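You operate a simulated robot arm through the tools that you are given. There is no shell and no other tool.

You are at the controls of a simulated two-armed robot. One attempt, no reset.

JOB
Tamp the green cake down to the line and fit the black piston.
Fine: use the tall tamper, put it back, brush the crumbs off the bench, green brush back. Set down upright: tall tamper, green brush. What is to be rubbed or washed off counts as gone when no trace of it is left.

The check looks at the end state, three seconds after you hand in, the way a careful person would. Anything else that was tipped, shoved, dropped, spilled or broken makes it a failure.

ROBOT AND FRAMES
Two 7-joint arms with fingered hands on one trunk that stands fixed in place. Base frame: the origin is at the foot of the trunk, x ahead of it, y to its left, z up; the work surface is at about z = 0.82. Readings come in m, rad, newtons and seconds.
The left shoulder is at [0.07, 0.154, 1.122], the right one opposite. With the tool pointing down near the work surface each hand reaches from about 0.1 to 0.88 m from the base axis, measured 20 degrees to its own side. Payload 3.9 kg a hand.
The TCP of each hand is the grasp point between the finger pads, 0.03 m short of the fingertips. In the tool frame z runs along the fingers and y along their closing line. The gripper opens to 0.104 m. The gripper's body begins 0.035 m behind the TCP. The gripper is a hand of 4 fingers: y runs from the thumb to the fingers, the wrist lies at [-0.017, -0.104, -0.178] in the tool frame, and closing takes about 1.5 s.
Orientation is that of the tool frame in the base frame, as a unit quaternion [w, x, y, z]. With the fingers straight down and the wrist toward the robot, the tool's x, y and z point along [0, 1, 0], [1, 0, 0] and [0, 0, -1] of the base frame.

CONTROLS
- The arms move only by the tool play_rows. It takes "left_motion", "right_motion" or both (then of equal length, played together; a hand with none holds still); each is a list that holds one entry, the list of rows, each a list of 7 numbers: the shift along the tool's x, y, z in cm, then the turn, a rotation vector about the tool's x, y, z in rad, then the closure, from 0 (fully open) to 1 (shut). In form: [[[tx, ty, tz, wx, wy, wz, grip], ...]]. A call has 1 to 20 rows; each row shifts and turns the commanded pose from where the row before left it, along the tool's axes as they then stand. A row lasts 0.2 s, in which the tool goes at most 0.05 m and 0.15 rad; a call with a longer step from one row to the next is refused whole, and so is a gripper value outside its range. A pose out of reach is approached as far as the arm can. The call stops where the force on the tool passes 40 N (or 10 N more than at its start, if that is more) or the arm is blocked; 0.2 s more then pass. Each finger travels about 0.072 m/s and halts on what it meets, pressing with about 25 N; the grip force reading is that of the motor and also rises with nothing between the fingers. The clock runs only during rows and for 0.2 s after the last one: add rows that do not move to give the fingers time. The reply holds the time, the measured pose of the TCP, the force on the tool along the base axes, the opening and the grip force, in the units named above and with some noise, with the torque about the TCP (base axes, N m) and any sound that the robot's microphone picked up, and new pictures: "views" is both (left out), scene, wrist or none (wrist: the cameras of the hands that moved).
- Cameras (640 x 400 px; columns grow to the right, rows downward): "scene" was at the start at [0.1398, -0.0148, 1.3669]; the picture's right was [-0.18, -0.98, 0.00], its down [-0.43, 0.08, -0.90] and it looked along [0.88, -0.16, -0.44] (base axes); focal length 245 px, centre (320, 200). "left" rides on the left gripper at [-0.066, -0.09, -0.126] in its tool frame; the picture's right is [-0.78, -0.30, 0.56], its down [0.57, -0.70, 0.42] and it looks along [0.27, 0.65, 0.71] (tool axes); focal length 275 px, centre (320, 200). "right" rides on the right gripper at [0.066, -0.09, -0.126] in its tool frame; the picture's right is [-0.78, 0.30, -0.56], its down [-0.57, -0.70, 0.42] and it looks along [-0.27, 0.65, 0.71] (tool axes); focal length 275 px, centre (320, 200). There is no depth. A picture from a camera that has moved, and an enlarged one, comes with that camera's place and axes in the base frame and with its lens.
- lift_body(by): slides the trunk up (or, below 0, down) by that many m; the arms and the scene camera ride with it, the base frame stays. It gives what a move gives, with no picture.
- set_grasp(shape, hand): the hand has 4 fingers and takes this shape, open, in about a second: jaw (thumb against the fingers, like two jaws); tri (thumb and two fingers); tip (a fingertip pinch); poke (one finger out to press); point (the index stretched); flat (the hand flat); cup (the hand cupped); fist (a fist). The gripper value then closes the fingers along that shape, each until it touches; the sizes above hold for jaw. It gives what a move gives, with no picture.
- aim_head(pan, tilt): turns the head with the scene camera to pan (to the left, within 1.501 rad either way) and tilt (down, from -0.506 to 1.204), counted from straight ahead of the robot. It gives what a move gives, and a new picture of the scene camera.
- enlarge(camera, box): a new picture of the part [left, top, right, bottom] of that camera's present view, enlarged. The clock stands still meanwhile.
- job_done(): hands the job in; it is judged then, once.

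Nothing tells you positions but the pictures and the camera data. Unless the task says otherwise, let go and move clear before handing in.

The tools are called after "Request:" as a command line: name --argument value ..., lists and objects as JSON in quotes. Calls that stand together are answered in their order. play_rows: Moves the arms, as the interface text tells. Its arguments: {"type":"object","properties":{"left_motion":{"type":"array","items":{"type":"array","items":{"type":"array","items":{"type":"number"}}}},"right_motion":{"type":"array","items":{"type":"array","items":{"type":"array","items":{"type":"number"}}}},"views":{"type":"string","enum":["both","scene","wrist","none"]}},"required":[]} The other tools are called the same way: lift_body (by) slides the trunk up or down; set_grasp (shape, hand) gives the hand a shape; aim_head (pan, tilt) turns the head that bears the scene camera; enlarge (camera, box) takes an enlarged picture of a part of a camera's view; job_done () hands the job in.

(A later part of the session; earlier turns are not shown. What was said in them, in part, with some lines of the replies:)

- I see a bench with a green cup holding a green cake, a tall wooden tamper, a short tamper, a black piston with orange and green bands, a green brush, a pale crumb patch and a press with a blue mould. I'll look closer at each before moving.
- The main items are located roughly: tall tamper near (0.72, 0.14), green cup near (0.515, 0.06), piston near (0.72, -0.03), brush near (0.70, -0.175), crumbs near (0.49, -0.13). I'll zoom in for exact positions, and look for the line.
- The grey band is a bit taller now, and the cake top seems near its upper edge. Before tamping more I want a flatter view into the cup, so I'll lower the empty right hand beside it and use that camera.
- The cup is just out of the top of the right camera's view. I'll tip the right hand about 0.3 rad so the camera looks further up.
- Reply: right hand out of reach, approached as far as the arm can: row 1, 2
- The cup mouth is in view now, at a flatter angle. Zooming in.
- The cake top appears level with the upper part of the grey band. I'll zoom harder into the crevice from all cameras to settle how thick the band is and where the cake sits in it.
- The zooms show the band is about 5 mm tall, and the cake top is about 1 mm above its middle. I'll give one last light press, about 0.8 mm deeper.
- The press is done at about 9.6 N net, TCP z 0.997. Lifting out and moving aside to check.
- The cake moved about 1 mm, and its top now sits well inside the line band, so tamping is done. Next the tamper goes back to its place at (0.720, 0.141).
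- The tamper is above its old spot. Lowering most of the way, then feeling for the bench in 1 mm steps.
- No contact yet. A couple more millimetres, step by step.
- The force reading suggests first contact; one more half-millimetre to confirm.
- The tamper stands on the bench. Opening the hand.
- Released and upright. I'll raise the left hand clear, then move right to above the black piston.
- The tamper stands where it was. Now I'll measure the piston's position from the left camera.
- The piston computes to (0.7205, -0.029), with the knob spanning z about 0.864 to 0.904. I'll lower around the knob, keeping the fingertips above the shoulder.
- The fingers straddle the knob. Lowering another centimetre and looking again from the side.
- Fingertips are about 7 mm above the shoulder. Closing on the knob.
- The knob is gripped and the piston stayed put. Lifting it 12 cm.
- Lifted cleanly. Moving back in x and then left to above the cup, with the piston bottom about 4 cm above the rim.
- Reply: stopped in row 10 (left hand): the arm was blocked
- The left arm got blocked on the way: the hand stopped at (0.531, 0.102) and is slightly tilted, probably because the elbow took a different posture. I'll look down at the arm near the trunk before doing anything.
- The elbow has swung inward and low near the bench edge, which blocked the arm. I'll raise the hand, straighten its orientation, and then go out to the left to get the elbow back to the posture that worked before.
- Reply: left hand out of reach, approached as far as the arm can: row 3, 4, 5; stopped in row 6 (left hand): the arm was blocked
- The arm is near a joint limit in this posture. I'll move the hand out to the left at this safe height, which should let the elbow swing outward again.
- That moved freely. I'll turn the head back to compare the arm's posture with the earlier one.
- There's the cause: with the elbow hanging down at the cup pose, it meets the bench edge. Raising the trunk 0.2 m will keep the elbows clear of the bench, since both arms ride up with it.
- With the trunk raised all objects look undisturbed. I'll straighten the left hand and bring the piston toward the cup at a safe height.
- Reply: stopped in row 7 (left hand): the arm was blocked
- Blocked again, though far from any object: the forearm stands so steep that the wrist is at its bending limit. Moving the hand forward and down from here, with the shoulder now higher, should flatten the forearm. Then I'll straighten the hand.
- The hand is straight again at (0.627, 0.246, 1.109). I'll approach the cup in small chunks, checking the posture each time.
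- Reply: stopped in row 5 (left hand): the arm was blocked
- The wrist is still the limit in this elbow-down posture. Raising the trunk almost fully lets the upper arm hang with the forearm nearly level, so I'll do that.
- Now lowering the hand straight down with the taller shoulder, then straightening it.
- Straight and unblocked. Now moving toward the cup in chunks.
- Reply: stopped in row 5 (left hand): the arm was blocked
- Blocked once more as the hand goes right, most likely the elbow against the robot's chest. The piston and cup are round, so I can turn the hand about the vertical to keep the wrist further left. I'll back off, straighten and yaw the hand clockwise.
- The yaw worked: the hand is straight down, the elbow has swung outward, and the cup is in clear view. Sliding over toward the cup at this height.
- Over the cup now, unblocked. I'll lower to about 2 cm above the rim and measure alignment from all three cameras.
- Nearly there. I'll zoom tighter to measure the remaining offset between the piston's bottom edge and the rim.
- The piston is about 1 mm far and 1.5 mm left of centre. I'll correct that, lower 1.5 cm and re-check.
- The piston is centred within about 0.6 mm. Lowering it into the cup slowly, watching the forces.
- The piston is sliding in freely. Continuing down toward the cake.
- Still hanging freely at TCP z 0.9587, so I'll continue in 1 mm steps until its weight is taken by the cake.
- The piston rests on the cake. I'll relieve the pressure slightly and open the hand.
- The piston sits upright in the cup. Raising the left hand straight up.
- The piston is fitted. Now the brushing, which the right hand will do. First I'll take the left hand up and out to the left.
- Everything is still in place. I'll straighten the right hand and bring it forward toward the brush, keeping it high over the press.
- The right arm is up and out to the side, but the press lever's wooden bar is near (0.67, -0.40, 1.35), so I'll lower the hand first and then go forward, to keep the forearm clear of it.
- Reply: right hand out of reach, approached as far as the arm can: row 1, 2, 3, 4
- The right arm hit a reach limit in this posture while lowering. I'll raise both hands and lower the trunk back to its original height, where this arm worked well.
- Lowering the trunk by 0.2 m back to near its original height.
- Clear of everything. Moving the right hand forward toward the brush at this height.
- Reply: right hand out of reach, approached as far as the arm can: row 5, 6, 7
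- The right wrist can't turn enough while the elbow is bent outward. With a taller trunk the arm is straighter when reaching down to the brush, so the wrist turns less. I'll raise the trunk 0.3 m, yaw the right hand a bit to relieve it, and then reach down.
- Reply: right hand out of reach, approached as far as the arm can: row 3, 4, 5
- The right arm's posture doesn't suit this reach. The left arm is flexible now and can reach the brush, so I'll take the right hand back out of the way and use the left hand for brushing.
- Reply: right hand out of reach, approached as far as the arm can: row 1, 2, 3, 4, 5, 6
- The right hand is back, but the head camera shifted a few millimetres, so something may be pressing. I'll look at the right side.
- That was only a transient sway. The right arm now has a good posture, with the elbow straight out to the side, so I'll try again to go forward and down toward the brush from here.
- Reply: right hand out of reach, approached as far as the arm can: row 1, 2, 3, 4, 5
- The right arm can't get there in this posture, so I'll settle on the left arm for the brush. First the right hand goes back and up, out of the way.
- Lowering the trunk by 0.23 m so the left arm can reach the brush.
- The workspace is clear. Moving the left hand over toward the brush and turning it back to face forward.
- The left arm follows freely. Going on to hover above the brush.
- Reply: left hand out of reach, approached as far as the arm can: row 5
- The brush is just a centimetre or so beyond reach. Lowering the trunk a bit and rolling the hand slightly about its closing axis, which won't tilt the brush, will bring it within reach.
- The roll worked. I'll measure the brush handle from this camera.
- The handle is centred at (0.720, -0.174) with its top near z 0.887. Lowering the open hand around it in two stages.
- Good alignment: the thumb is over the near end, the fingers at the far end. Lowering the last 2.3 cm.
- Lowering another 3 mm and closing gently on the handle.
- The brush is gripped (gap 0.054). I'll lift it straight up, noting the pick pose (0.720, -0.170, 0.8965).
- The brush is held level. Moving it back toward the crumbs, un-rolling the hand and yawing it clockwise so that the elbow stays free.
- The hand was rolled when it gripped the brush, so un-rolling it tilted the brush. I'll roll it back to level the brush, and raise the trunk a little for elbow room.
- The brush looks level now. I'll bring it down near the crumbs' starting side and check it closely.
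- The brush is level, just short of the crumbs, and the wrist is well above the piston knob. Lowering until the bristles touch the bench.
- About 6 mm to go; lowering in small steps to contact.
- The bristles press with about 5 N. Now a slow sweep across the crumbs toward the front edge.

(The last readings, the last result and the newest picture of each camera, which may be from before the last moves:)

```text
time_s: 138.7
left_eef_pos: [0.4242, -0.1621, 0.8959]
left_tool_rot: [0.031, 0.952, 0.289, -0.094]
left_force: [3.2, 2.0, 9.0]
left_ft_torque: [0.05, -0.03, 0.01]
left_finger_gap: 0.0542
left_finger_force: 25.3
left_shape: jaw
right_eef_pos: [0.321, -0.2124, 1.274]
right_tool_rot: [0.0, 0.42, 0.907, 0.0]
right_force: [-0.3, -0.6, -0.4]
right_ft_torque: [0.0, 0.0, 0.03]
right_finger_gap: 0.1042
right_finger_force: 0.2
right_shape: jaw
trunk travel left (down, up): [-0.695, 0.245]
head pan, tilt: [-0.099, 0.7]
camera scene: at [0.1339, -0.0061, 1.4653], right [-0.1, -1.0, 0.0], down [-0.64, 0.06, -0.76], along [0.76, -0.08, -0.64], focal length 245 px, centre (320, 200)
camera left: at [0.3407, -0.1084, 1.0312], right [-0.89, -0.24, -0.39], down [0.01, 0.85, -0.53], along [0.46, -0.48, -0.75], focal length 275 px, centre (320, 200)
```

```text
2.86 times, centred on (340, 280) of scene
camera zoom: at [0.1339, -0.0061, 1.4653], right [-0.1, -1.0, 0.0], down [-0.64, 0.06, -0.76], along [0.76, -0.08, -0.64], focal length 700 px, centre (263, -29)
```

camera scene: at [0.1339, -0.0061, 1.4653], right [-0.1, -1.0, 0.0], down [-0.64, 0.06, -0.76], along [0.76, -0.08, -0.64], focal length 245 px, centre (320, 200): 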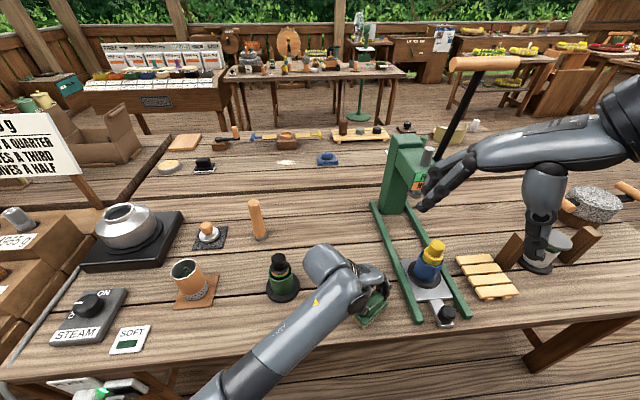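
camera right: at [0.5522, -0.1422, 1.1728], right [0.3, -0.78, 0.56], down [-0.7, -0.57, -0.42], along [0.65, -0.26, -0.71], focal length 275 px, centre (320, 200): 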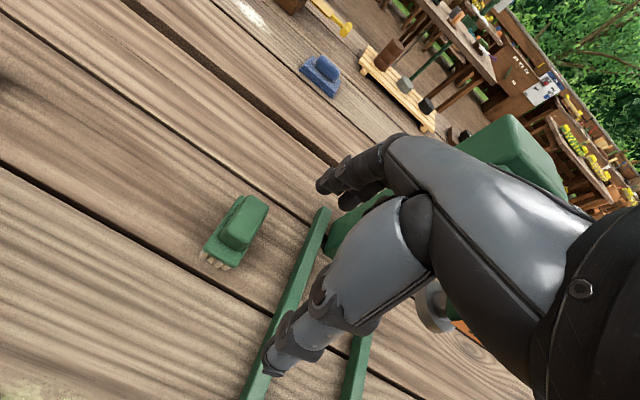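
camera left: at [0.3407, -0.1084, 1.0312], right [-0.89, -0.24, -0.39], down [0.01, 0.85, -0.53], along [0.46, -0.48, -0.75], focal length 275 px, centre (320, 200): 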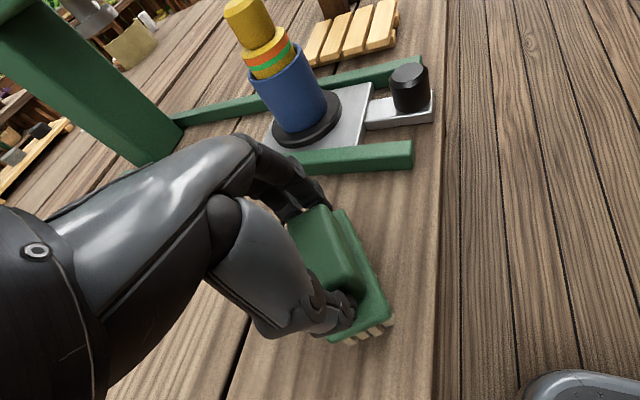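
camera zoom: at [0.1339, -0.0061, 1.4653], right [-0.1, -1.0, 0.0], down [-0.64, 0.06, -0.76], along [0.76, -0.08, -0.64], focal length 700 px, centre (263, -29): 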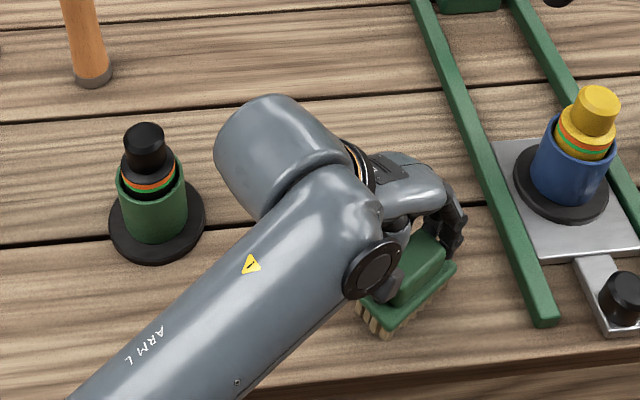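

The sweep went smoothly. Lifting and returning to the start side to see what is left of the crumbs.

Request:
play_rows --left_motion '[[[-0.4, 0, -2, 0, 0, 0, 1], [-0.6, 0, -3, 0, 0, 0, 1], [3.24, 0, -0.658, 0, 0, 0, 1], [3.24, 0, -0.658, 0, 0, 0, 1], [3.24, 0, -0.658, 0, 0, 0, 1], [3.24, 0, -0.658, 0, 0, 0, 1], [3.24, 0, -0.658, 0, 0, 0, 1], [0, 0, 0, 0, 0, 0, 1]]]' --views "none"

Request:
enlarge --camera "scene" --box '[280, 230, 440, 360]'

Request:
enlarge --camera "left" --box '[340, 160, 600, 360]'

```text
time_s: 140.5
left_eef_pos: [0.5613, -0.0712, 0.9488]
left_tool_rot: [0.03, 0.952, 0.289, -0.094]
left_force: [0.9, 0.3, -1.1]
left_ft_torque: [0.0, 0.01, 0.0]
left_finger_gap: 0.0544
left_finger_force: 25.4
left_shape: jaw
right_eef_pos: [0.3212, -0.214, 1.2736]
right_tool_rot: [0.0, 0.42, 0.907, 0.0]
right_force: [-0.1, 0.0, -0.7]
right_ft_torque: [-0.01, 0.0, 0.01]
right_finger_gap: 0.1039
right_finger_force: 0.1
right_shape: jaw
trunk travel left (down, up): [-0.695, 0.245]
head pan, tilt: [-0.099, 0.7]
```

```text
3.08 times, centred on (360, 295) of scene
camera zoom: at [0.1335, -0.0074, 1.4653], right [-0.1, -1.0, 0.0], down [-0.64, 0.06, -0.77], along [0.76, -0.08, -0.64], focal length 754 px, centre (197, -92)
```

zoom: 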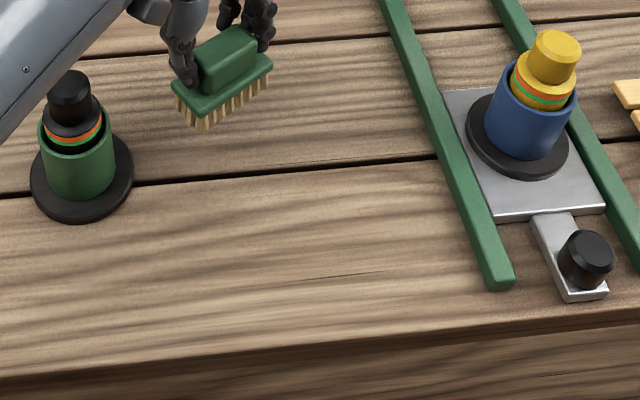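

```text
2.00 times, centred on (470, 260) of left
camera zoom: at [0.4785, -0.0178, 1.0845], right [-0.89, -0.24, -0.39], down [0.01, 0.85, -0.53], along [0.46, -0.47, -0.75], focal length 551 px, centre (20, 80)
```

zoom: 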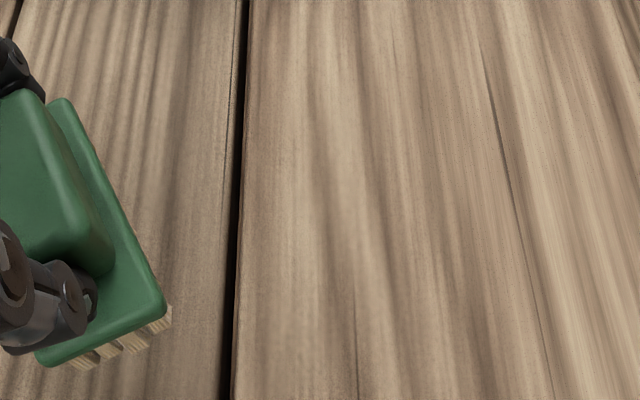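

The crumbs are gone in one sweep. I'll zoom in for any trace, especially in the crack between the boards.

Request:
enlarge --camera "scene" --box '[310, 260, 390, 320]'

Request:
enlarge --camera "left" --box '[400, 180, 520, 300]'

Request:
enlarge --camera "left" --box '[400, 270, 520, 390]'

Request:
enlarge --camera "scene" --box '[300, 300, 420, 370]'

```text
6.67 times, centred on (350, 290) of scene
camera zoom: at [0.1335, -0.0074, 1.4653], right [-0.1, -1.0, 0.0], down [-0.64, 0.06, -0.77], along [0.76, -0.08, -0.64], focal length 1634 px, centre (120, -400)
```

zoom: 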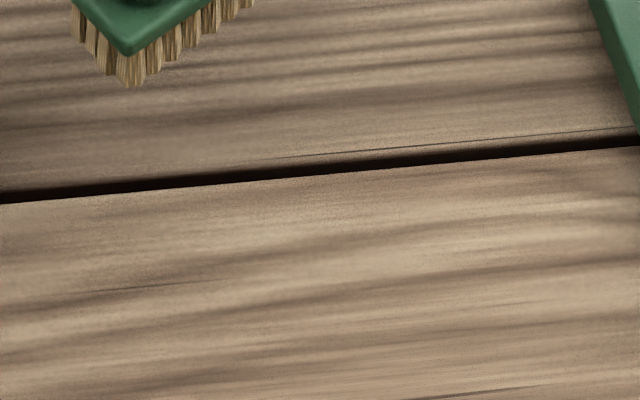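

```text
3.33 times, centred on (460, 240) of left
camera zoom: at [0.4785, -0.0178, 1.0845], right [-0.89, -0.24, -0.39], down [0.01, 0.85, -0.53], along [0.46, -0.47, -0.75], focal length 918 px, centre (-147, 67)
```

zoom: 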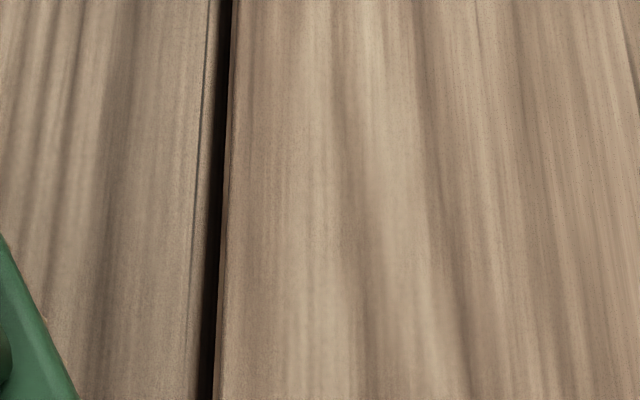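

```text
3.33 times, centred on (460, 330) of left
camera zoom: at [0.4785, -0.0178, 1.0845], right [-0.89, -0.24, -0.39], down [0.01, 0.85, -0.53], along [0.46, -0.47, -0.75], focal length 918 px, centre (-147, -233)
```

zoom: 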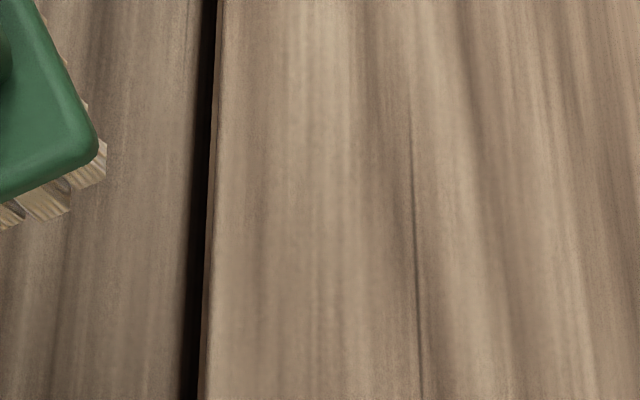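

```text
5.33 times, centred on (360, 335) of scene
camera zoom: at [0.1335, -0.0074, 1.4653], right [-0.1, -1.0, 0.0], down [-0.64, 0.06, -0.77], along [0.76, -0.08, -0.64], focal length 1307 px, centre (107, -520)
```

zoom: 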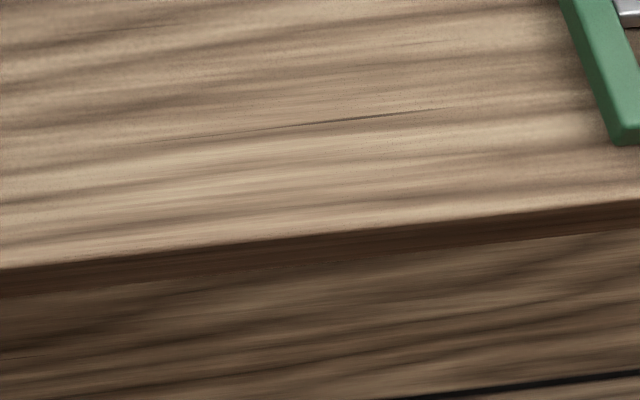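

No trace visible anywhere. For safety I'll make one more overlapping pass, out and back, slightly wider than the first.

Request:
play_rows --left_motion '[[[0, 2, 0, 0, 0, 0, 1], [0.4, 0, 1.96, 0, 0, 0, 1], [0.4, 0, 1.96, 0, 0, 0, 1], [0.26, 0, 1.25, 0, 0, 0, 1], [-1.8, 0, 0.366, 0, 0, 0, 1], [-1.8, 0, 0.366, 0, 0, 0, 1], [-1.8, 0, 0.366, 0, 0, 0, 1], [-1.8, 0, 0.366, 0, 0, 0, 1], [-1.8, 0, 0.366, 0, 0, 0, 1], [-1.8, 0, 0.366, 0, 0, 0, 1], [-1.8, 0, 0.366, 0, 0, 0, 1], [-1.8, 0, 0.366, 0, 0, 0, 1], [0, -2, 0, 0, 0, 0, 1], [0, -2, 0, 0, 0, 0, 1], [2.4, 0, -0.488, 0, 0, 0, 1], [2.4, 0, -0.488, 0, 0, 0, 1], [2.4, 0, -0.488, 0, 0, 0, 1], [2.4, 0, -0.488, 0, 0, 0, 1], [2.4, 0, -0.488, 0, 0, 0, 1], [0, 0, 0, 0, 0, 0, 1]]]' --views "scene"

```text
time_s: 144.7
left_eef_pos: [0.5297, -0.0669, 0.8961]
left_tool_rot: [0.028, 0.953, 0.288, -0.093]
left_force: [-3.0, -1.6, 9.8]
left_ft_torque: [-0.29, 0.0, -0.06]
left_finger_gap: 0.0549
left_finger_force: 25.1
left_shape: jaw
right_eef_pos: [0.3192, -0.2133, 1.2729]
right_tool_rot: [0.002, 0.421, 0.907, 0.0]
right_force: [0.9, -1.0, 0.7]
right_ft_torque: [-0.01, 0.0, 0.02]
right_finger_gap: 0.104
right_finger_force: 0.0
right_shape: jaw
trunk travel left (down, up): [-0.695, 0.245]
head pan, tilt: [-0.099, 0.7]
camera scene: at [0.1314, -0.0075, 1.4654], right [-0.1, -1.0, 0.0], down [-0.64, 0.06, -0.77], along [0.76, -0.08, -0.64], focal length 245 px, centre (320, 200)
```

scene: 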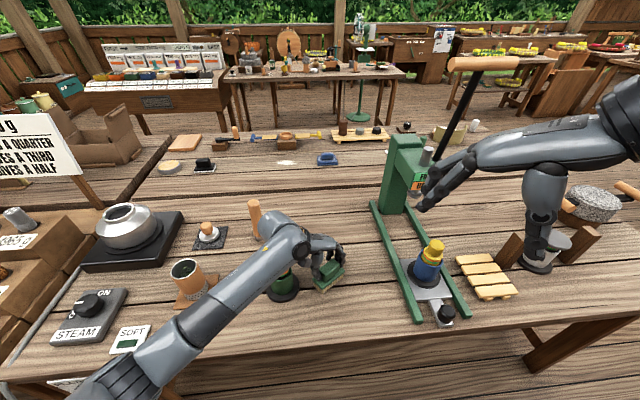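

Now lifting the brush clear and checking the cup and the bench.

Request:
play_rows --left_motion '[[[-0.4, 0, -1.96, 0, 0, 0, 1], [-0.6, 0, -2.94, 0, 0, 0, 1], [-0.6, 0, -2.94, 0, 0, 0, 1], [0, 2.5, 0, 0, 0, 0, 1], [0, 3, 0, 0, 0, 0, 1], [0, 0, 0, 0, 0, 0, 1]]]' --views "both"

Request:
enlarge --camera "scene" --box '[240, 220, 400, 350]'

```text
time_s: 146.1
left_eef_pos: [0.5602, -0.112, 0.9765]
left_tool_rot: [0.03, 0.952, 0.289, -0.094]
left_force: [0.3, -0.1, -0.9]
left_ft_torque: [0.0, -0.02, -0.01]
left_finger_gap: 0.0544
left_finger_force: 25.1
left_shape: jaw
right_eef_pos: [0.3196, -0.2123, 1.2746]
right_tool_rot: [0.001, 0.42, 0.907, 0.0]
right_force: [0.6, -0.5, 0.2]
right_ft_torque: [0.01, 0.0, 0.0]
right_finger_gap: 0.104
right_finger_force: 0.1
right_shape: jaw
trunk travel left (down, up): [-0.695, 0.245]
head pan, tilt: [-0.099, 0.7]
camera scene: at [0.1337, -0.006, 1.4653], right [-0.1, -1.0, 0.0], down [-0.64, 0.06, -0.77], along [0.76, -0.08, -0.64], focal length 245 px, centre (320, 200)
camera left: at [0.477, -0.0596, 1.1117], right [-0.89, -0.24, -0.39], down [0.01, 0.85, -0.53], along [0.46, -0.48, -0.75], focal length 275 px, centre (320, 200)
```

scene: 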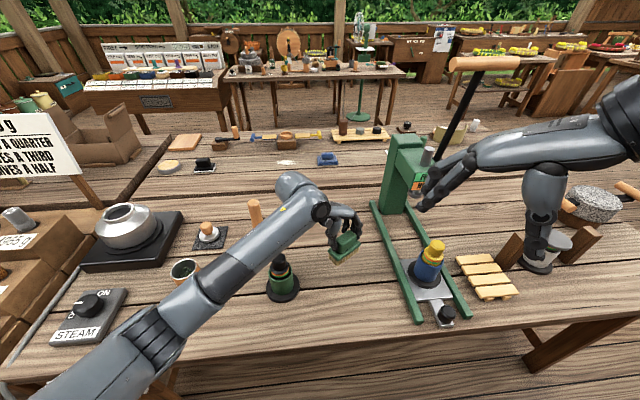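
left: 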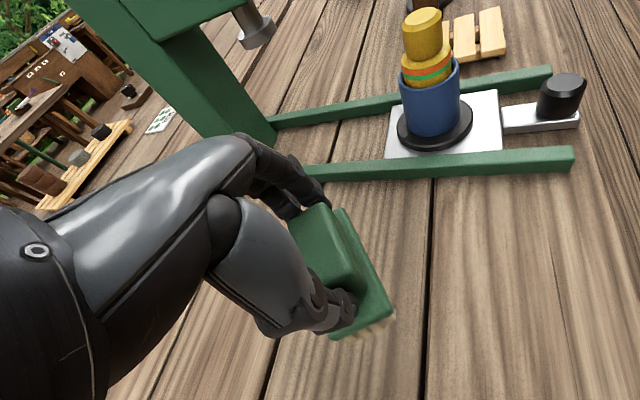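

```text
3.08 times, centred on (320, 285) of scene
camera zoom: at [0.1337, -0.006, 1.4653], right [-0.1, -1.0, 0.0], down [-0.64, 0.06, -0.77], along [0.76, -0.08, -0.64], focal length 754 px, centre (320, -62)
```

zoom: 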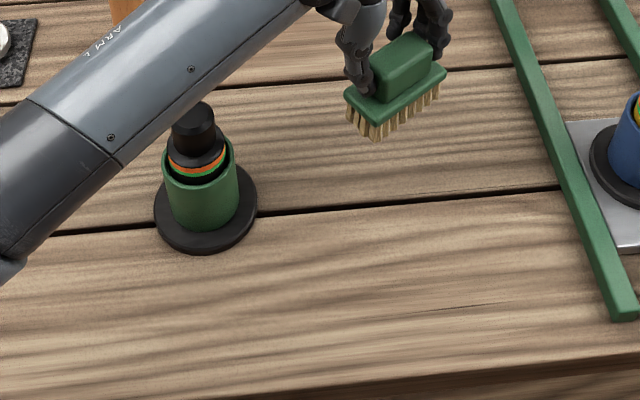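

The bench is clean and the fitted cup is undisturbed. Now I return the brush: raising and moving forward first, then turning the hand back.

Request:
play_rows --left_motion '[[[-0.6, 0, -2.94, 0, 0, 0, 1], [-0.6, 0, -2.94, 0, 0, 0, 1], [-0.6, 0, -2.94, 0, 0, 0, 1], [-0.6, 0, -2.94, 0, 0, 0, 1], [2.17, 1.48, -0.43, 0, 0, 0, 1], [2.17, 1.48, -0.43, 0, 0, 0, 1], [2.17, 1.48, -0.43, 0, 0, 0, 1], [0, 0, 0, 0, 0, 0, 1]]]' --views "none"

Request:
lift_body --by -0.12

Request:
play_rows --left_motion '[[[0, 0, 0, -0.0275, 0.0006, -0.1356, 1], [0, 0, 0, -0.0275, 0.0006, -0.1356, 1], [0, 0, 0, -0.0275, 0.0006, -0.1356, 1], [0, 0, 0, -0.0275, 0.0006, -0.1356, 1], [0, 0, 0, -0.0275, 0.0006, -0.1356, 1], [0, 0, 0, -0.0275, 0.0006, -0.1356, 1], [0, 0, 0, -0.0275, 0.0006, -0.1356, 1], [0, 0, 0, 0, 0, 0, 1]]]' --views "both"

```text
time_s: 147.9
left_eef_pos: [0.6398, -0.1146, 1.0936]
left_tool_rot: [0.031, 0.952, 0.288, -0.095]
left_force: [0.5, 0.6, -2.5]
left_ft_torque: [0.0, 0.02, 0.0]
left_finger_gap: 0.0548
left_finger_force: 25.1
left_shape: jaw
right_eef_pos: [0.3221, -0.212, 1.2736]
right_tool_rot: [-0.001, 0.421, 0.907, 0.0]
right_force: [-0.3, 0.6, 0.2]
right_ft_torque: [0.0, 0.04, -0.04]
right_finger_gap: 0.1038
right_finger_force: 0.0
right_shape: jaw
trunk travel left (down, up): [-0.695, 0.245]
head pan, tilt: [-0.099, 0.7]
```

```text
time_s: 149.4
left_eef_pos: [0.639, -0.1151, 0.9732]
left_tool_rot: [0.03, 0.952, 0.289, -0.095]
left_force: [0.5, -0.4, -1.9]
left_ft_torque: [0.06, -0.01, 0.01]
left_finger_gap: 0.0545
left_finger_force: 24.8
left_shape: jaw
right_eef_pos: [0.3209, -0.2135, 1.1536]
right_tool_rot: [0.0, 0.42, 0.907, -0.001]
right_force: [0.6, 0.5, -0.2]
right_ft_torque: [0.02, 0.02, 0.0]
right_finger_gap: 0.1041
right_finger_force: 0.0
right_shape: jaw
trunk travel left (down, up): [-0.575, 0.365]
head pan, tilt: [-0.099, 0.7]
```

```text
time_s: 151.2
left_eef_pos: [0.6396, -0.1147, 0.9734]
left_tool_rot: [0.071, 0.708, 0.699, -0.069]
left_force: [-0.1, 0.2, -1.4]
left_ft_torque: [0.0, 0.0, -0.01]
left_finger_gap: 0.0547
left_finger_force: 24.8
left_shape: jaw
right_eef_pos: [0.3215, -0.2122, 1.153]
right_tool_rot: [0.001, 0.421, 0.907, -0.001]
right_force: [-0.6, 0.1, 0.5]
right_ft_torque: [0.01, 0.02, 0.03]
right_finger_gap: 0.1042
right_finger_force: 0.1
right_shape: jaw
trunk travel left (down, up): [-0.575, 0.365]
head pan, tilt: [-0.099, 0.7]
camera scene: at [0.1343, -0.0068, 1.3452], right [-0.1, -1.0, 0.0], down [-0.64, 0.06, -0.76], along [0.76, -0.08, -0.64], focal length 245 px, centre (320, 200)
camera left: at [0.5494, -0.1527, 1.1084], right [-0.3, -0.87, -0.39], down [-0.69, 0.48, -0.53], along [0.65, 0.11, -0.75], focal length 275 px, centre (320, 200)
```

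scene: 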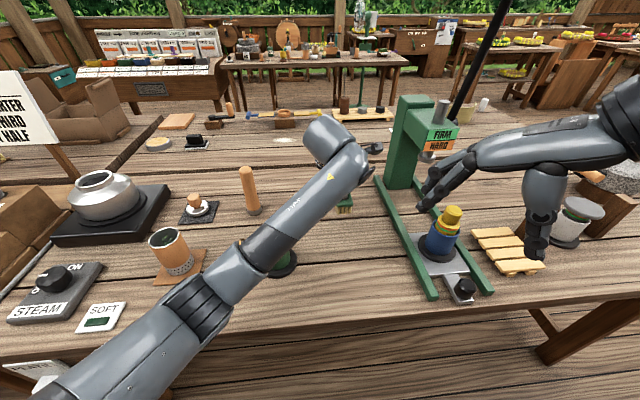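
left: 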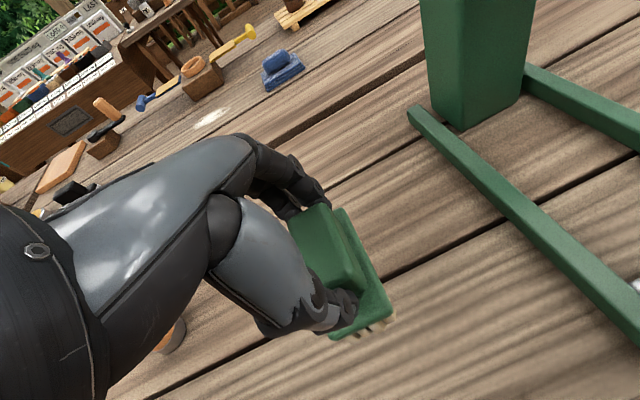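

Exactly the pick orientation again. Moving above the brush's original spot.

Request:
play_rows --left_motion '[[[-1.33, 2.02, 0.28, 0, 0, 0, 1], [-1.33, 2.02, 0.28, 0, 0, 0, 1], [-1.33, 2.02, 0.28, 0, 0, 0, 1], [-1.33, 2.02, 0.28, 0, 0, 0, 1], [0, 0, 0, 0, 0, 0, 1], [0, 0, 0, 0, 0, 0, 1]]]' --views "both"

```text
time_s: 152.6
left_eef_pos: [0.7219, -0.1711, 0.9724]
left_tool_rot: [0.071, 0.708, 0.699, -0.069]
left_force: [-0.1, 1.1, -1.5]
left_ft_torque: [-0.01, 0.02, 0.0]
left_finger_gap: 0.0546
left_finger_force: 25.0
left_shape: jaw
right_eef_pos: [0.3223, -0.2142, 1.1529]
right_tool_rot: [0.0, 0.421, 0.907, 0.0]
right_force: [-0.9, -0.2, -0.4]
right_ft_torque: [0.02, 0.0, 0.05]
right_finger_gap: 0.1039
right_finger_force: 0.0
right_shape: jaw
trunk travel left (down, up): [-0.575, 0.365]
head pan, tilt: [-0.099, 0.7]
camera scene: at [0.1343, -0.0075, 1.3452], right [-0.1, -1.0, 0.0], down [-0.64, 0.06, -0.76], along [0.76, -0.08, -0.64], focal length 245 px, centre (320, 200)
camera left: at [0.6304, -0.2089, 1.1075], right [-0.31, -0.87, -0.39], down [-0.69, 0.49, -0.53], along [0.65, 0.11, -0.75], focal length 275 px, centre (320, 200)
```

scene: 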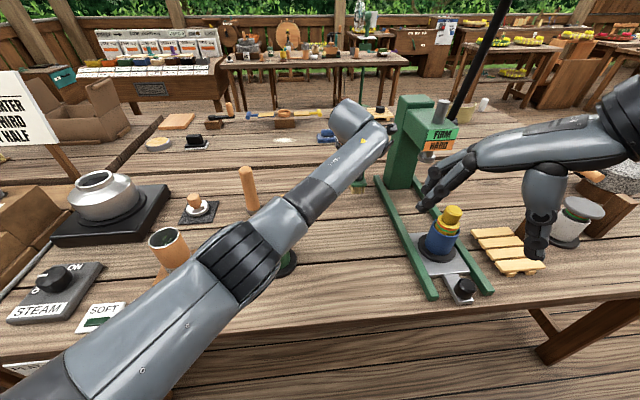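
left: 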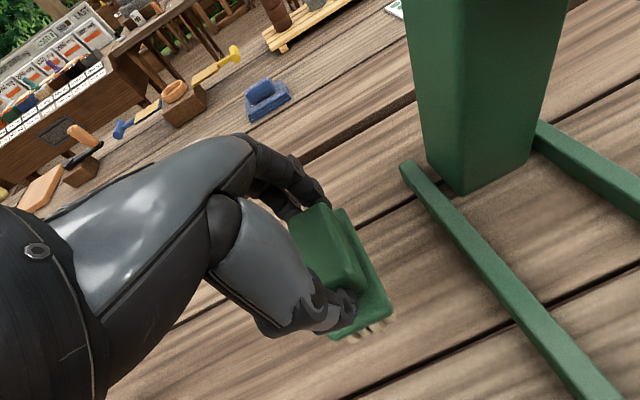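

The camera view matches the one right after pick-up. Lowering, then feeling for the bench.

Request:
play_rows --left_motion '[[[0.5, -0.08, 2.45, 0, 0, 0, 1], [0.5, 0, 2.45, 0, 0, 0, 1], [0.28, 0, 1.4, 0, 0, 0, 1], [0.12, 0, 0.6, 0, 0, 0, 1], [0, 0, 0, 0, 0, 0, 1]]]' --views "none"

Request:
play_rows --left_motion '[[[0.04, 0, 0.2, 0, 0, 0, 1], [0.02, 0, 0.1, 0, 0, 0, 1], [0, 0, 0, 0, 0, 0, 1]]]' --views "none"

Request:
play_rows --left_motion '[[[0.02, 0, 0.1, 0, 0, 0, 1], [0, 0, 0, 0, 0, 0, 1]]]' --views "none"

```text
time_s: 153.8
left_eef_pos: [0.7197, -0.1705, 0.9031]
left_tool_rot: [0.072, 0.708, 0.699, -0.069]
left_force: [0.2, -0.8, -1.1]
left_ft_torque: [0.04, 0.0, -0.04]
left_finger_gap: 0.0545
left_finger_force: 26.0
left_shape: jaw
right_eef_pos: [0.322, -0.2121, 1.1523]
right_tool_rot: [0.0, 0.421, 0.907, 0.0]
right_force: [-0.9, 0.5, -0.1]
right_ft_torque: [-0.01, 0.0, -0.02]
right_finger_gap: 0.1038
right_finger_force: 0.1
right_shape: jaw
trunk travel left (down, up): [-0.575, 0.365]
head pan, tilt: [-0.099, 0.7]
```

```text
time_s: 154.6
left_eef_pos: [0.7188, -0.1699, 0.9003]
left_tool_rot: [0.071, 0.708, 0.699, -0.068]
left_force: [0.8, 0.1, -1.1]
left_ft_torque: [0.0, -0.01, 0.0]
left_finger_gap: 0.0546
left_finger_force: 25.5
left_shape: jaw
right_eef_pos: [0.3211, -0.2129, 1.1537]
right_tool_rot: [0.001, 0.42, 0.907, 0.0]
right_force: [-0.1, -0.8, 0.1]
right_ft_torque: [0.01, 0.01, -0.01]
right_finger_gap: 0.1041
right_finger_force: 0.0
right_shape: jaw
trunk travel left (down, up): [-0.575, 0.365]
head pan, tilt: [-0.099, 0.7]
```

```text
time_s: 155.2
left_eef_pos: [0.7196, -0.169, 0.8988]
left_tool_rot: [0.072, 0.708, 0.699, -0.069]
left_force: [0.2, 0.6, -1.2]
left_ft_torque: [0.02, 0.03, -0.02]
left_finger_gap: 0.0546
left_finger_force: 25.3
left_shape: jaw
right_eef_pos: [0.3222, -0.2132, 1.1518]
right_tool_rot: [0.0, 0.421, 0.907, -0.001]
right_force: [0.6, -0.5, 0.2]
right_ft_torque: [-0.04, -0.02, 0.01]
right_finger_gap: 0.1041
right_finger_force: 0.0
right_shape: jaw
trunk travel left (down, up): [-0.575, 0.365]
head pan, tilt: [-0.099, 0.7]
```

Still just above the bench; continuing in half-millimetre to millimetre steps.

Request:
play_rows --left_motion '[[[0.02, 0, 0.1, 0, 0, 0, 1], [0, 0, 0, 0, 0, 0, 1]]]' --views "none"

Request:
play_rows --left_motion '[[[0.01, 0, 0.07, 0, 0, 0, 1], [0, 0, 0, 0, 0, 0, 1]]]' --views "none"

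```text
time_s: 155.8
left_eef_pos: [0.7192, -0.1694, 0.8974]
left_tool_rot: [0.072, 0.708, 0.699, -0.069]
left_force: [-0.5, -0.4, -0.3]
left_ft_torque: [-0.01, 0.0, 0.02]
left_finger_gap: 0.0544
left_finger_force: 25.2
left_shape: jaw
right_eef_pos: [0.3206, -0.2128, 1.1528]
right_tool_rot: [0.0, 0.421, 0.907, 0.0]
right_force: [-0.2, 0.1, 0.4]
right_ft_torque: [-0.05, -0.02, 0.01]
right_finger_gap: 0.1038
right_finger_force: 0.1
right_shape: jaw
trunk travel left (down, up): [-0.575, 0.365]
head pan, tilt: [-0.099, 0.7]
```

```text
time_s: 156.4
left_eef_pos: [0.7191, -0.1697, 0.8987]
left_tool_rot: [0.071, 0.708, 0.699, -0.069]
left_force: [0.1, 0.1, -1.4]
left_ft_torque: [-0.02, 0.0, 0.0]
left_finger_gap: 0.0543
left_finger_force: 24.7
left_shape: jaw
right_eef_pos: [0.3209, -0.2127, 1.1534]
right_tool_rot: [0.0, 0.421, 0.907, 0.0]
right_force: [-0.4, -0.4, 0.4]
right_ft_torque: [0.02, 0.01, 0.02]
right_finger_gap: 0.1039
right_finger_force: 0.1
right_shape: jaw
trunk travel left (down, up): [-0.575, 0.365]
head pan, tilt: [-0.099, 0.7]
```

Request:
play_rows --left_motion '[[[0.02, 0, 0.1, 0, 0, 0, 1], [0, 0, 0, 0, 0, 0, 1], [0, 0, 0, 0, 0, 0, 1]]]' --views "none"

Request:
enlarge --camera "scene" --box '[320, 150, 400, 230]'

```text
time_s: 157.2
left_eef_pos: [0.7195, -0.1688, 0.8963]
left_tool_rot: [0.071, 0.708, 0.699, -0.069]
left_force: [0.1, -0.8, -0.2]
left_ft_torque: [0.0, -0.06, 0.0]
left_finger_gap: 0.0543
left_finger_force: 24.8
left_shape: jaw
right_eef_pos: [0.3215, -0.2131, 1.1535]
right_tool_rot: [0.0, 0.421, 0.907, 0.0]
right_force: [0.1, 0.6, -0.4]
right_ft_torque: [0.0, 0.03, 0.01]
right_finger_gap: 0.1037
right_finger_force: 0.1
right_shape: jaw
trunk travel left (down, up): [-0.575, 0.365]
head pan, tilt: [-0.099, 0.7]
```

```text
5.00 times, centred on (360, 190) of scene
camera zoom: at [0.1339, -0.0072, 1.3453], right [-0.1, -1.0, 0.0], down [-0.64, 0.06, -0.76], along [0.76, -0.08, -0.64], focal length 1225 px, centre (120, 250)
```

zoom: 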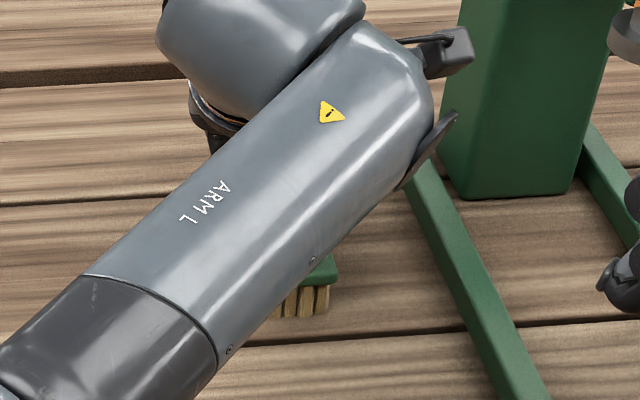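

First contact is being felt. One more small step to make sure it stands on the bench.

Request:
play_rows --left_motion '[[[0.02, 0, 0.1, 0, 0, 0, 1], [0, 0, 0, 0, 0, 0, 1], [0, 0, 0, 0, 0, 0, 1]]]' --views "none"

```text
time_s: 158.0
left_eef_pos: [0.7169, -0.17, 0.8958]
left_tool_rot: [0.072, 0.709, 0.698, -0.069]
left_force: [1.4, -0.8, 3.8]
left_ft_torque: [-0.01, -0.13, -0.01]
left_finger_gap: 0.054
left_finger_force: 25.0
left_shape: jaw
right_eef_pos: [0.3206, -0.2124, 1.1527]
right_tool_rot: [-0.001, 0.421, 0.907, 0.0]
right_force: [1.1, -0.6, -0.3]
right_ft_torque: [-0.05, 0.01, 0.01]
right_finger_gap: 0.1039
right_finger_force: 0.1
right_shape: jaw
trunk travel left (down, up): [-0.575, 0.365]
head pan, tilt: [-0.099, 0.7]
```

The brush is on the bench. Opening the hand.

Request:
play_rows --left_motion '[[[0, 0, -0.05, 0, 0, 0, 0.8], [0, 0, 0, 0, 0, 0, 0.6], [0, 0, 0, 0, 0, 0, 0.4], [0, 0, 0, 0, 0, 0, 0.2], [0, 0, 0, 0, 0, 0, 0], [0, 0, 0, 0, 0, 0, 0], [0, 0, 0, 0, 0, 0, 0], [0, 0, 0, 0, 0, 0, 0]]]' --views "none"

Request:
enlarge --camera "left" --box '[240, 160, 440, 380]'

```text
time_s: 159.8
left_eef_pos: [0.7192, -0.1696, 0.8958]
left_tool_rot: [0.071, 0.708, 0.699, -0.069]
left_force: [-0.2, 0.5, 0.0]
left_ft_torque: [0.01, 0.0, -0.02]
left_finger_gap: 0.1035
left_finger_force: 0.1
left_shape: jaw
right_eef_pos: [0.3201, -0.2116, 1.1515]
right_tool_rot: [-0.001, 0.421, 0.907, -0.001]
right_force: [-0.5, -0.8, 0.6]
right_ft_torque: [0.01, -0.02, 0.01]
right_finger_gap: 0.1041
right_finger_force: 0.1
right_shape: jaw
trunk travel left (down, up): [-0.575, 0.365]
head pan, tilt: [-0.099, 0.7]
```

```text
1.82 times, centred on (340, 270) of left
camera zoom: at [0.6281, -0.2077, 1.0304], right [-0.31, -0.87, -0.39], down [-0.69, 0.49, -0.53], along [0.65, 0.11, -0.75], focal length 500 px, centre (284, 73)
```

zoom: 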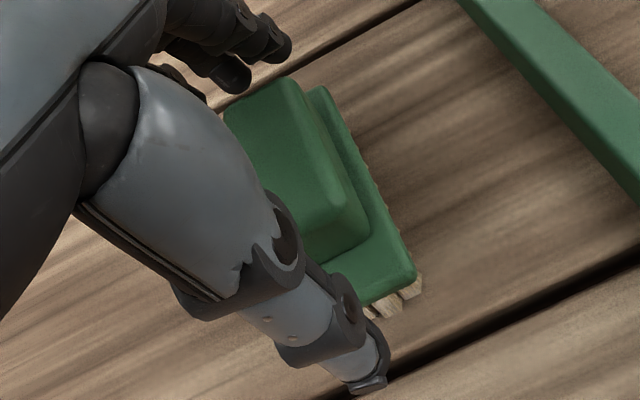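

Released, standing flat. Raising straight up and away.

Request:
play_rows --left_motion '[[[-0.2, 0, -1, 0, 0, 0, 0], [-0.4, 0, -2, 0, 0, 0, 0], [-0.6, 0, -3, 0, 0, 0, 0], [-0.6, 0, -3, 0, 0, 0, 0], [-0.6, 0, -3, 0, 0, 0, 0], [0, 0, 0, 0, 0, 0, 0]]]' --views "both"

Request:
enlarge --camera "left" --box '[320, 220, 460, 360]'

```text
time_s: 161.2
left_eef_pos: [0.7196, -0.1705, 1.0204]
left_tool_rot: [0.071, 0.708, 0.699, -0.07]
left_force: [0.0, -0.3, -0.5]
left_ft_torque: [0.0, 0.01, -0.01]
left_finger_gap: 0.1037
left_finger_force: 0.1
left_shape: jaw
right_eef_pos: [0.3215, -0.2119, 1.1525]
right_tool_rot: [0.001, 0.421, 0.907, 0.001]
right_force: [-0.3, -0.7, 1.4]
right_ft_torque: [0.05, 0.02, -0.02]
right_finger_gap: 0.1041
right_finger_force: 0.2
right_shape: jaw
trunk travel left (down, up): [-0.575, 0.365]
head pan, tilt: [-0.099, 0.7]
camera scene: at [0.1343, -0.0072, 1.3452], right [-0.1, -1.0, 0.0], down [-0.64, 0.06, -0.76], along [0.76, -0.08, -0.64], focal length 245 px, centre (320, 200)
camera left: at [0.6289, -0.2086, 1.1548], right [-0.31, -0.87, -0.39], down [-0.69, 0.49, -0.53], along [0.65, 0.11, -0.75], focal length 275 px, centre (320, 200)
```

scene: 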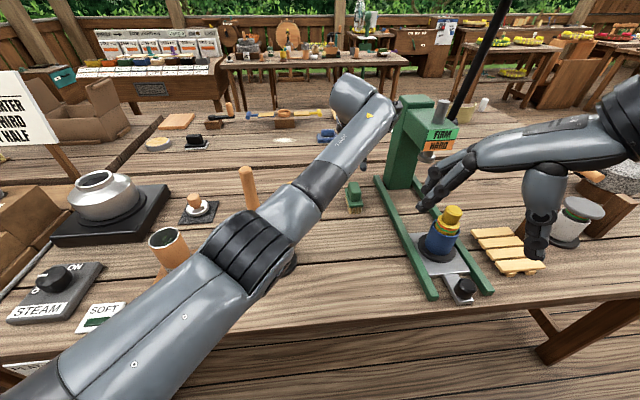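
left: 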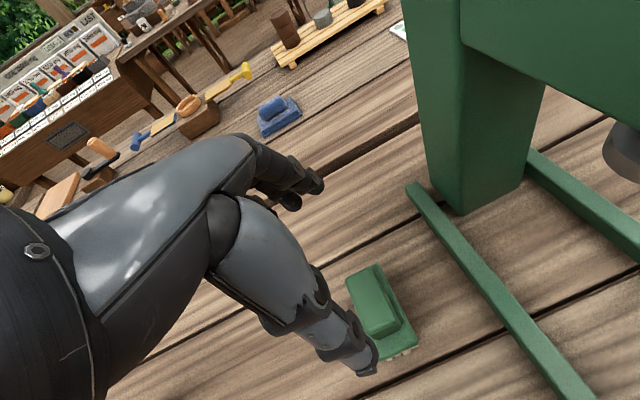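

```text
2.86 times, centred on (390, 290) of left
camera zoom: at [0.6289, -0.2086, 1.1548], right [-0.31, -0.87, -0.39], down [-0.69, 0.49, -0.53], along [0.65, 0.11, -0.75], focal length 786 px, centre (120, -57)
```

zoom: 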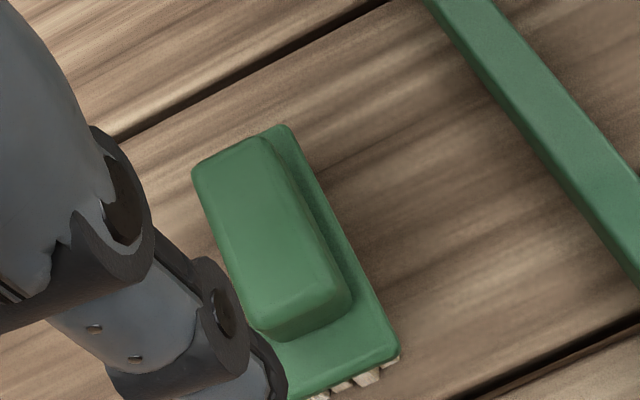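

The brush is back, flat and in place. To get away safely I'll raise the trunk 0.1 m, which lifts both arms, and then bring the left hand back to the left the way it came.

Request:
lift_body --by 0.1

Request:
play_rows --left_motion '[[[2, -1.5, 0, 0, 0.1, 0, 0], [2, -1.5, 0, 0, 0.1, 0, 0], [3, -2, 0, 0, 0, 0, 0], [3, -2, 0, 0, 0, 0, 0], [3, -1, 0, 0, 0, 0, 0], [2, -1, 0, 0, 0, 0, 0], [0, 0, 0, 0, 0, 0.14, 0], [0, 0, 0, 0, 0, 0.14, 0], [0, 0, 0, 0, 0, 0.14, 0], [0, 0, 0, 0, 0, 0.14, 0], [0, 0, 0, 0, 0, 0.14, 0], [0, 0, 0, 0, 0, 0, 0]]]' --views "both"

```text
time_s: 162.5
left_eef_pos: [0.719, -0.1703, 1.1188]
left_tool_rot: [0.071, 0.708, 0.699, -0.069]
left_force: [-0.1, 0.1, -0.9]
left_ft_torque: [0.0, -0.02, 0.01]
left_finger_gap: 0.1035
left_finger_force: 0.1
left_shape: jaw
right_eef_pos: [0.3212, -0.2137, 1.2537]
right_tool_rot: [-0.001, 0.421, 0.907, 0.0]
right_force: [-0.5, 0.2, -0.4]
right_ft_torque: [-0.01, -0.01, 0.0]
right_finger_gap: 0.1038
right_finger_force: 0.0
right_shape: jaw
trunk travel left (down, up): [-0.675, 0.265]
head pan, tilt: [-0.099, 0.7]
```

```text
time_s: 165.1
left_eef_pos: [0.6298, -0.0192, 1.1118]
left_tool_rot: [0.0, 0.909, 0.416, 0.003]
left_force: [0.7, 0.1, -0.2]
left_ft_torque: [0.04, 0.0, 0.01]
left_finger_gap: 0.1035
left_finger_force: 0.1
left_shape: jaw
right_eef_pos: [0.3217, -0.2132, 1.2531]
right_tool_rot: [0.0, 0.422, 0.907, -0.001]
right_force: [0.1, -0.1, 0.3]
right_ft_torque: [-0.02, -0.03, -0.01]
right_finger_gap: 0.1042
right_finger_force: 0.0
right_shape: jaw
trunk travel left (down, up): [-0.675, 0.265]
head pan, tilt: [-0.099, 0.7]
camera scene: at [0.1337, -0.0074, 1.4453], right [-0.1, -1.0, 0.0], down [-0.64, 0.06, -0.76], along [0.76, -0.08, -0.64], focal length 245 px, centre (320, 200)
camera left: at [0.5198, -0.0106, 1.238], right [-0.73, -0.39, -0.56], down [-0.15, 0.89, -0.42], along [0.67, -0.22, -0.71], focal length 275 px, centre (320, 200)
```

scene: 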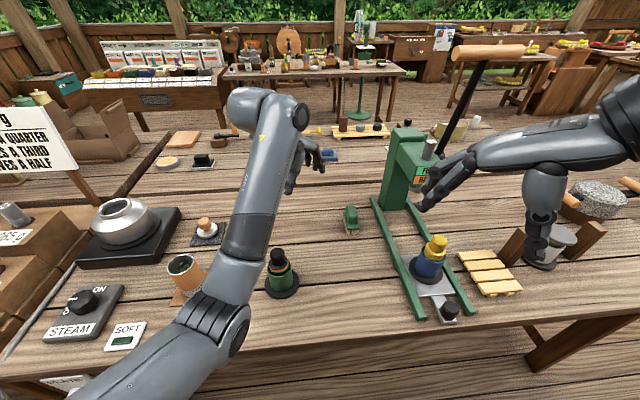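
left: 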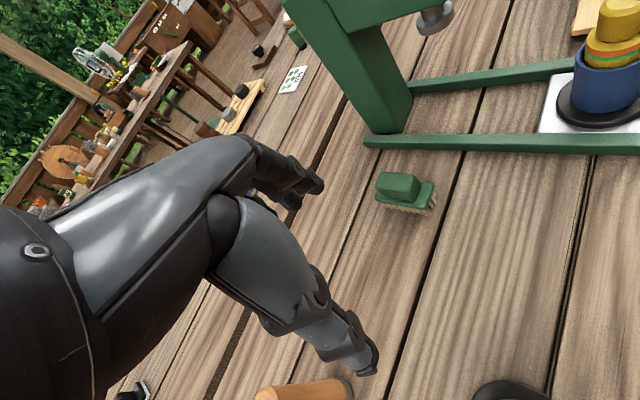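

Everything looks right. Bringing the left hand back to the left, clear of the tamper and the cup.

Request:
play_rows --left_motion '[[[1.4, -3.35, -0.5, 0, 0, 0, 0], [1.4, -3.35, -0.5, 0, 0, 0, 0], [1.4, -3.35, -0.5, 0, 0, 0, 0], [1.4, -3.35, -0.5, 0, 0, 0, 0], [1.4, -3.35, -0.5, 0, 0, 0, 0], [1.4, -3.35, -0.5, 0, 0, 0, 0], [1.4, -3.35, -0.5, 0, 0, 0, 0], [1.4, -3.35, -0.5, 0, 0, 0, 0], [0, 0, 0, 0, 0, 0, 0]]]' --views "both"

```text
time_s: 167.1
left_eef_pos: [0.5006, 0.2398, 1.1542]
left_tool_rot: [0.0, 0.91, 0.415, 0.003]
left_force: [0.2, -0.6, 0.2]
left_ft_torque: [0.06, 0.0, 0.0]
left_finger_gap: 0.1038
left_finger_force: 0.1
left_shape: jaw
right_eef_pos: [0.3211, -0.2133, 1.2538]
right_tool_rot: [0.0, 0.421, 0.907, 0.0]
right_force: [-0.5, 0.7, 0.5]
right_ft_torque: [-0.01, -0.01, -0.05]
right_finger_gap: 0.104
right_finger_force: 0.2
right_shape: jaw
trunk travel left (down, up): [-0.675, 0.265]
head pan, tilt: [-0.099, 0.7]
camera scene: at [0.1345, -0.0082, 1.4452], right [-0.1, -1.0, 0.0], down [-0.64, 0.06, -0.76], along [0.76, -0.08, -0.64], focal length 245 px, centre (320, 200)
camera left: at [0.3892, 0.2486, 1.2795], right [-0.73, -0.39, -0.56], down [-0.15, 0.89, -0.42], along [0.67, -0.22, -0.71], focal length 275 px, centre (320, 200)
```

scene: 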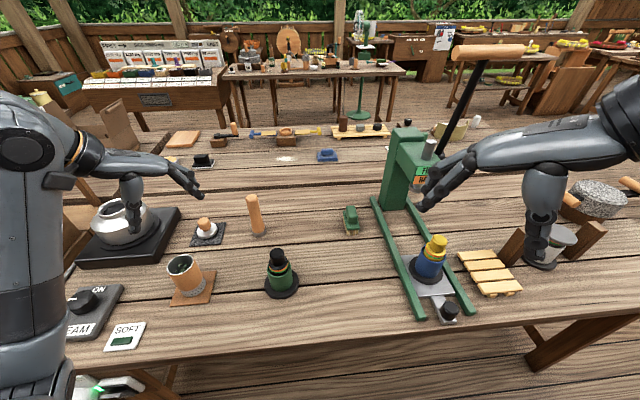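
left: 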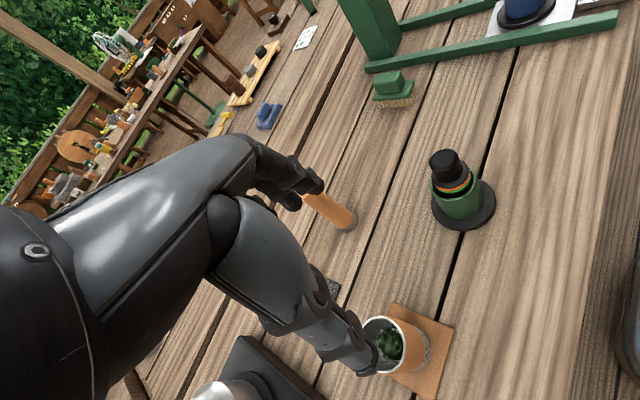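

Both hands are clear. A final close look at the cup, tamper, brush, bench surface and the rest.

Request:
enlarge --camera "scene" --box '[250, 235, 310, 305]'

Request:
enlarge --camera "left" --box '[410, 130, 510, 240]'

Request:
enlarge --camera "scene" --box '[220, 180, 380, 260]'

Request:
enlarge --camera "scene" --box '[280, 220, 440, 350]'

Request:
enlarge --camera "scene" --box '[60, 170, 260, 360]'

Request:
enlarge --camera "scene" --box '[340, 20, 640, 330]'

```text
5.71 times, centred on (280, 270) of scene
camera zoom: at [0.1345, -0.0082, 1.4452], right [-0.1, -1.0, 0.0], down [-0.64, 0.06, -0.76], along [0.76, -0.08, -0.64], focal length 1400 px, centre (549, -200)
```

zoom: 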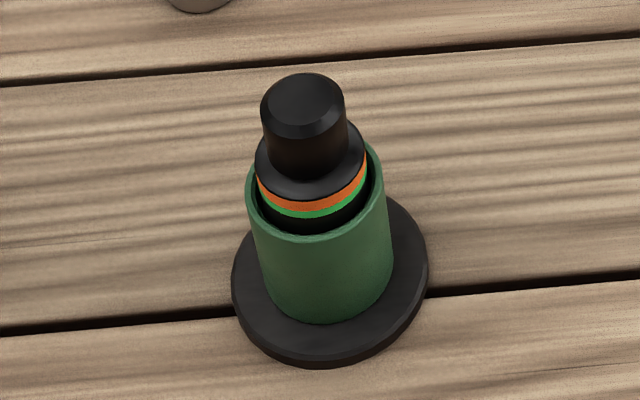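

```text
3.64 times, centred on (460, 185) of left
camera zoom: at [0.3892, 0.2486, 1.2795], right [-0.73, -0.39, -0.56], down [-0.15, 0.89, -0.42], along [0.67, -0.22, -0.71], focal length 1001 px, centre (-189, 254)
```

zoom: 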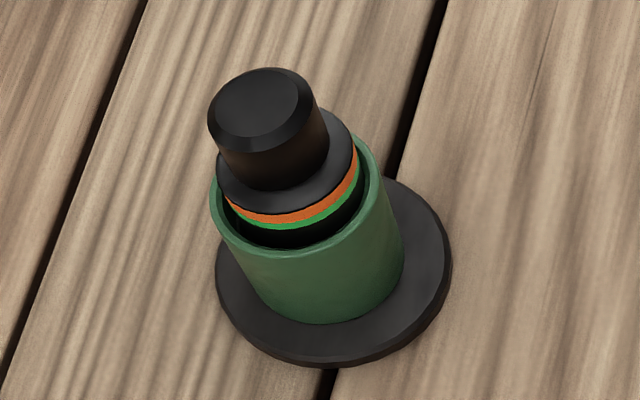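

```text
4.00 times, centred on (300, 220) of scene
camera zoom: at [0.1345, -0.0082, 1.4452], right [-0.1, -1.0, 0.0], down [-0.64, 0.06, -0.76], along [0.76, -0.08, -0.64], focal length 980 px, centre (400, 120)
```

zoom: 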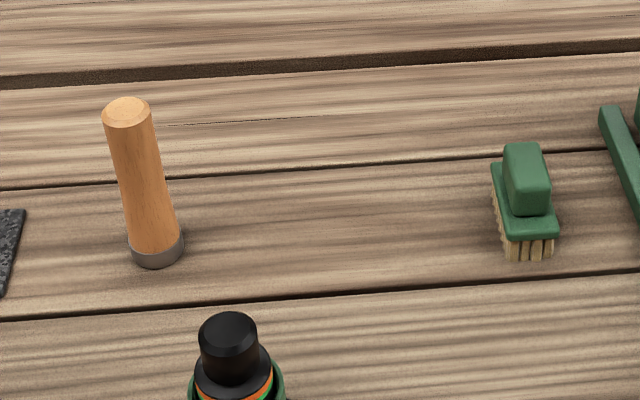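

```text
3.08 times, centred on (360, 285) of scene
camera zoom: at [0.1345, -0.0082, 1.4452], right [-0.1, -1.0, 0.0], down [-0.64, 0.06, -0.76], along [0.76, -0.08, -0.64], focal length 754 px, centre (197, -62)
```

zoom: 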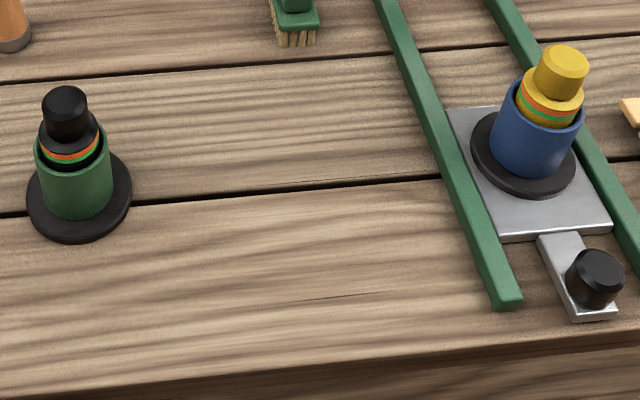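

```text
2.11 times, centred on (160, 265) of scene
camera zoom: at [0.1345, -0.0082, 1.4452], right [-0.1, -1.0, 0.0], down [-0.64, 0.06, -0.76], along [0.76, -0.08, -0.64], focal length 516 px, centre (657, 63)
```

zoom: 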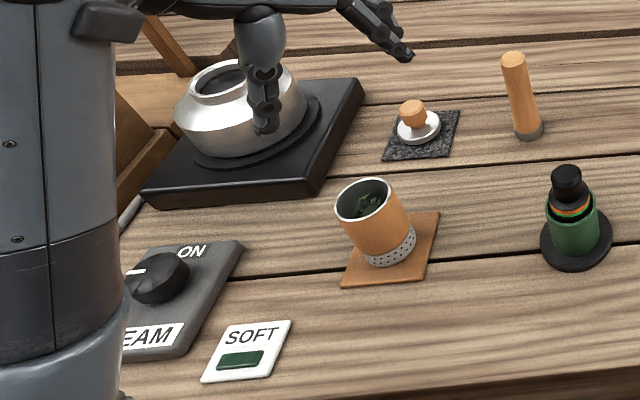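

```text
1.29 times, centred on (490, 175) of scene
camera zoom: at [0.1345, -0.0082, 1.4452], right [-0.1, -1.0, 0.0], down [-0.64, 0.06, -0.76], along [0.76, -0.08, -0.64], focal length 316 px, centre (101, 232)
```

zoom: 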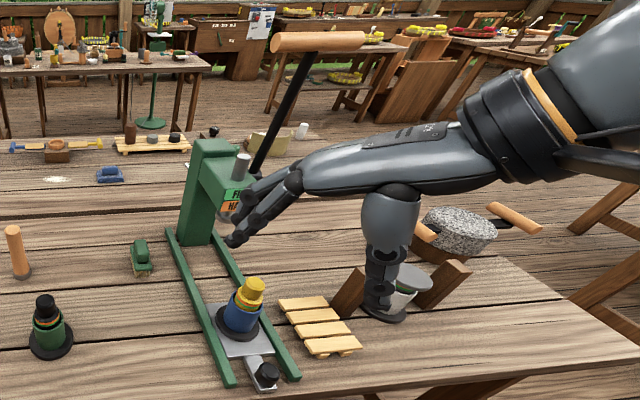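

I see the black piston upright in the green cup and the tall tamper and green brush standing where they started. The bench is clean, and nothing else was disturbed. Both hands are empty and clear, so I'm handing in.

Request:
job_done

```text
The job is handed in.
```

The green cake is tamped down to the line, the black piston is fitted, and the job is handed in. I don't know the verdict yet.

- **Tamping:** I used the tall tamper. The line is a grey band several millimetres tall. By my measurement the cake's top is about 2.5 mm below its upper edge. I could not see the band's lower edge, so I can't say exactly where within the band the cake sits.
- **Piston:** It stands upright in the cup, resting on the cake.
- **Tamper:** It is back in its place, upright.
- **Crumbs:** No trace was left after the first sweep. I made one more overlapping pass to be safe.
- **Brush:** It is back in its place, bristles down.

While I carried the piston, the left arm was blocked several times, the first time probably with its elbow against the bench edge. I reposed it without dropping anything. My last look showed nothing else moved, tipped or spilled. Both hands were empty and clear when I handed in.
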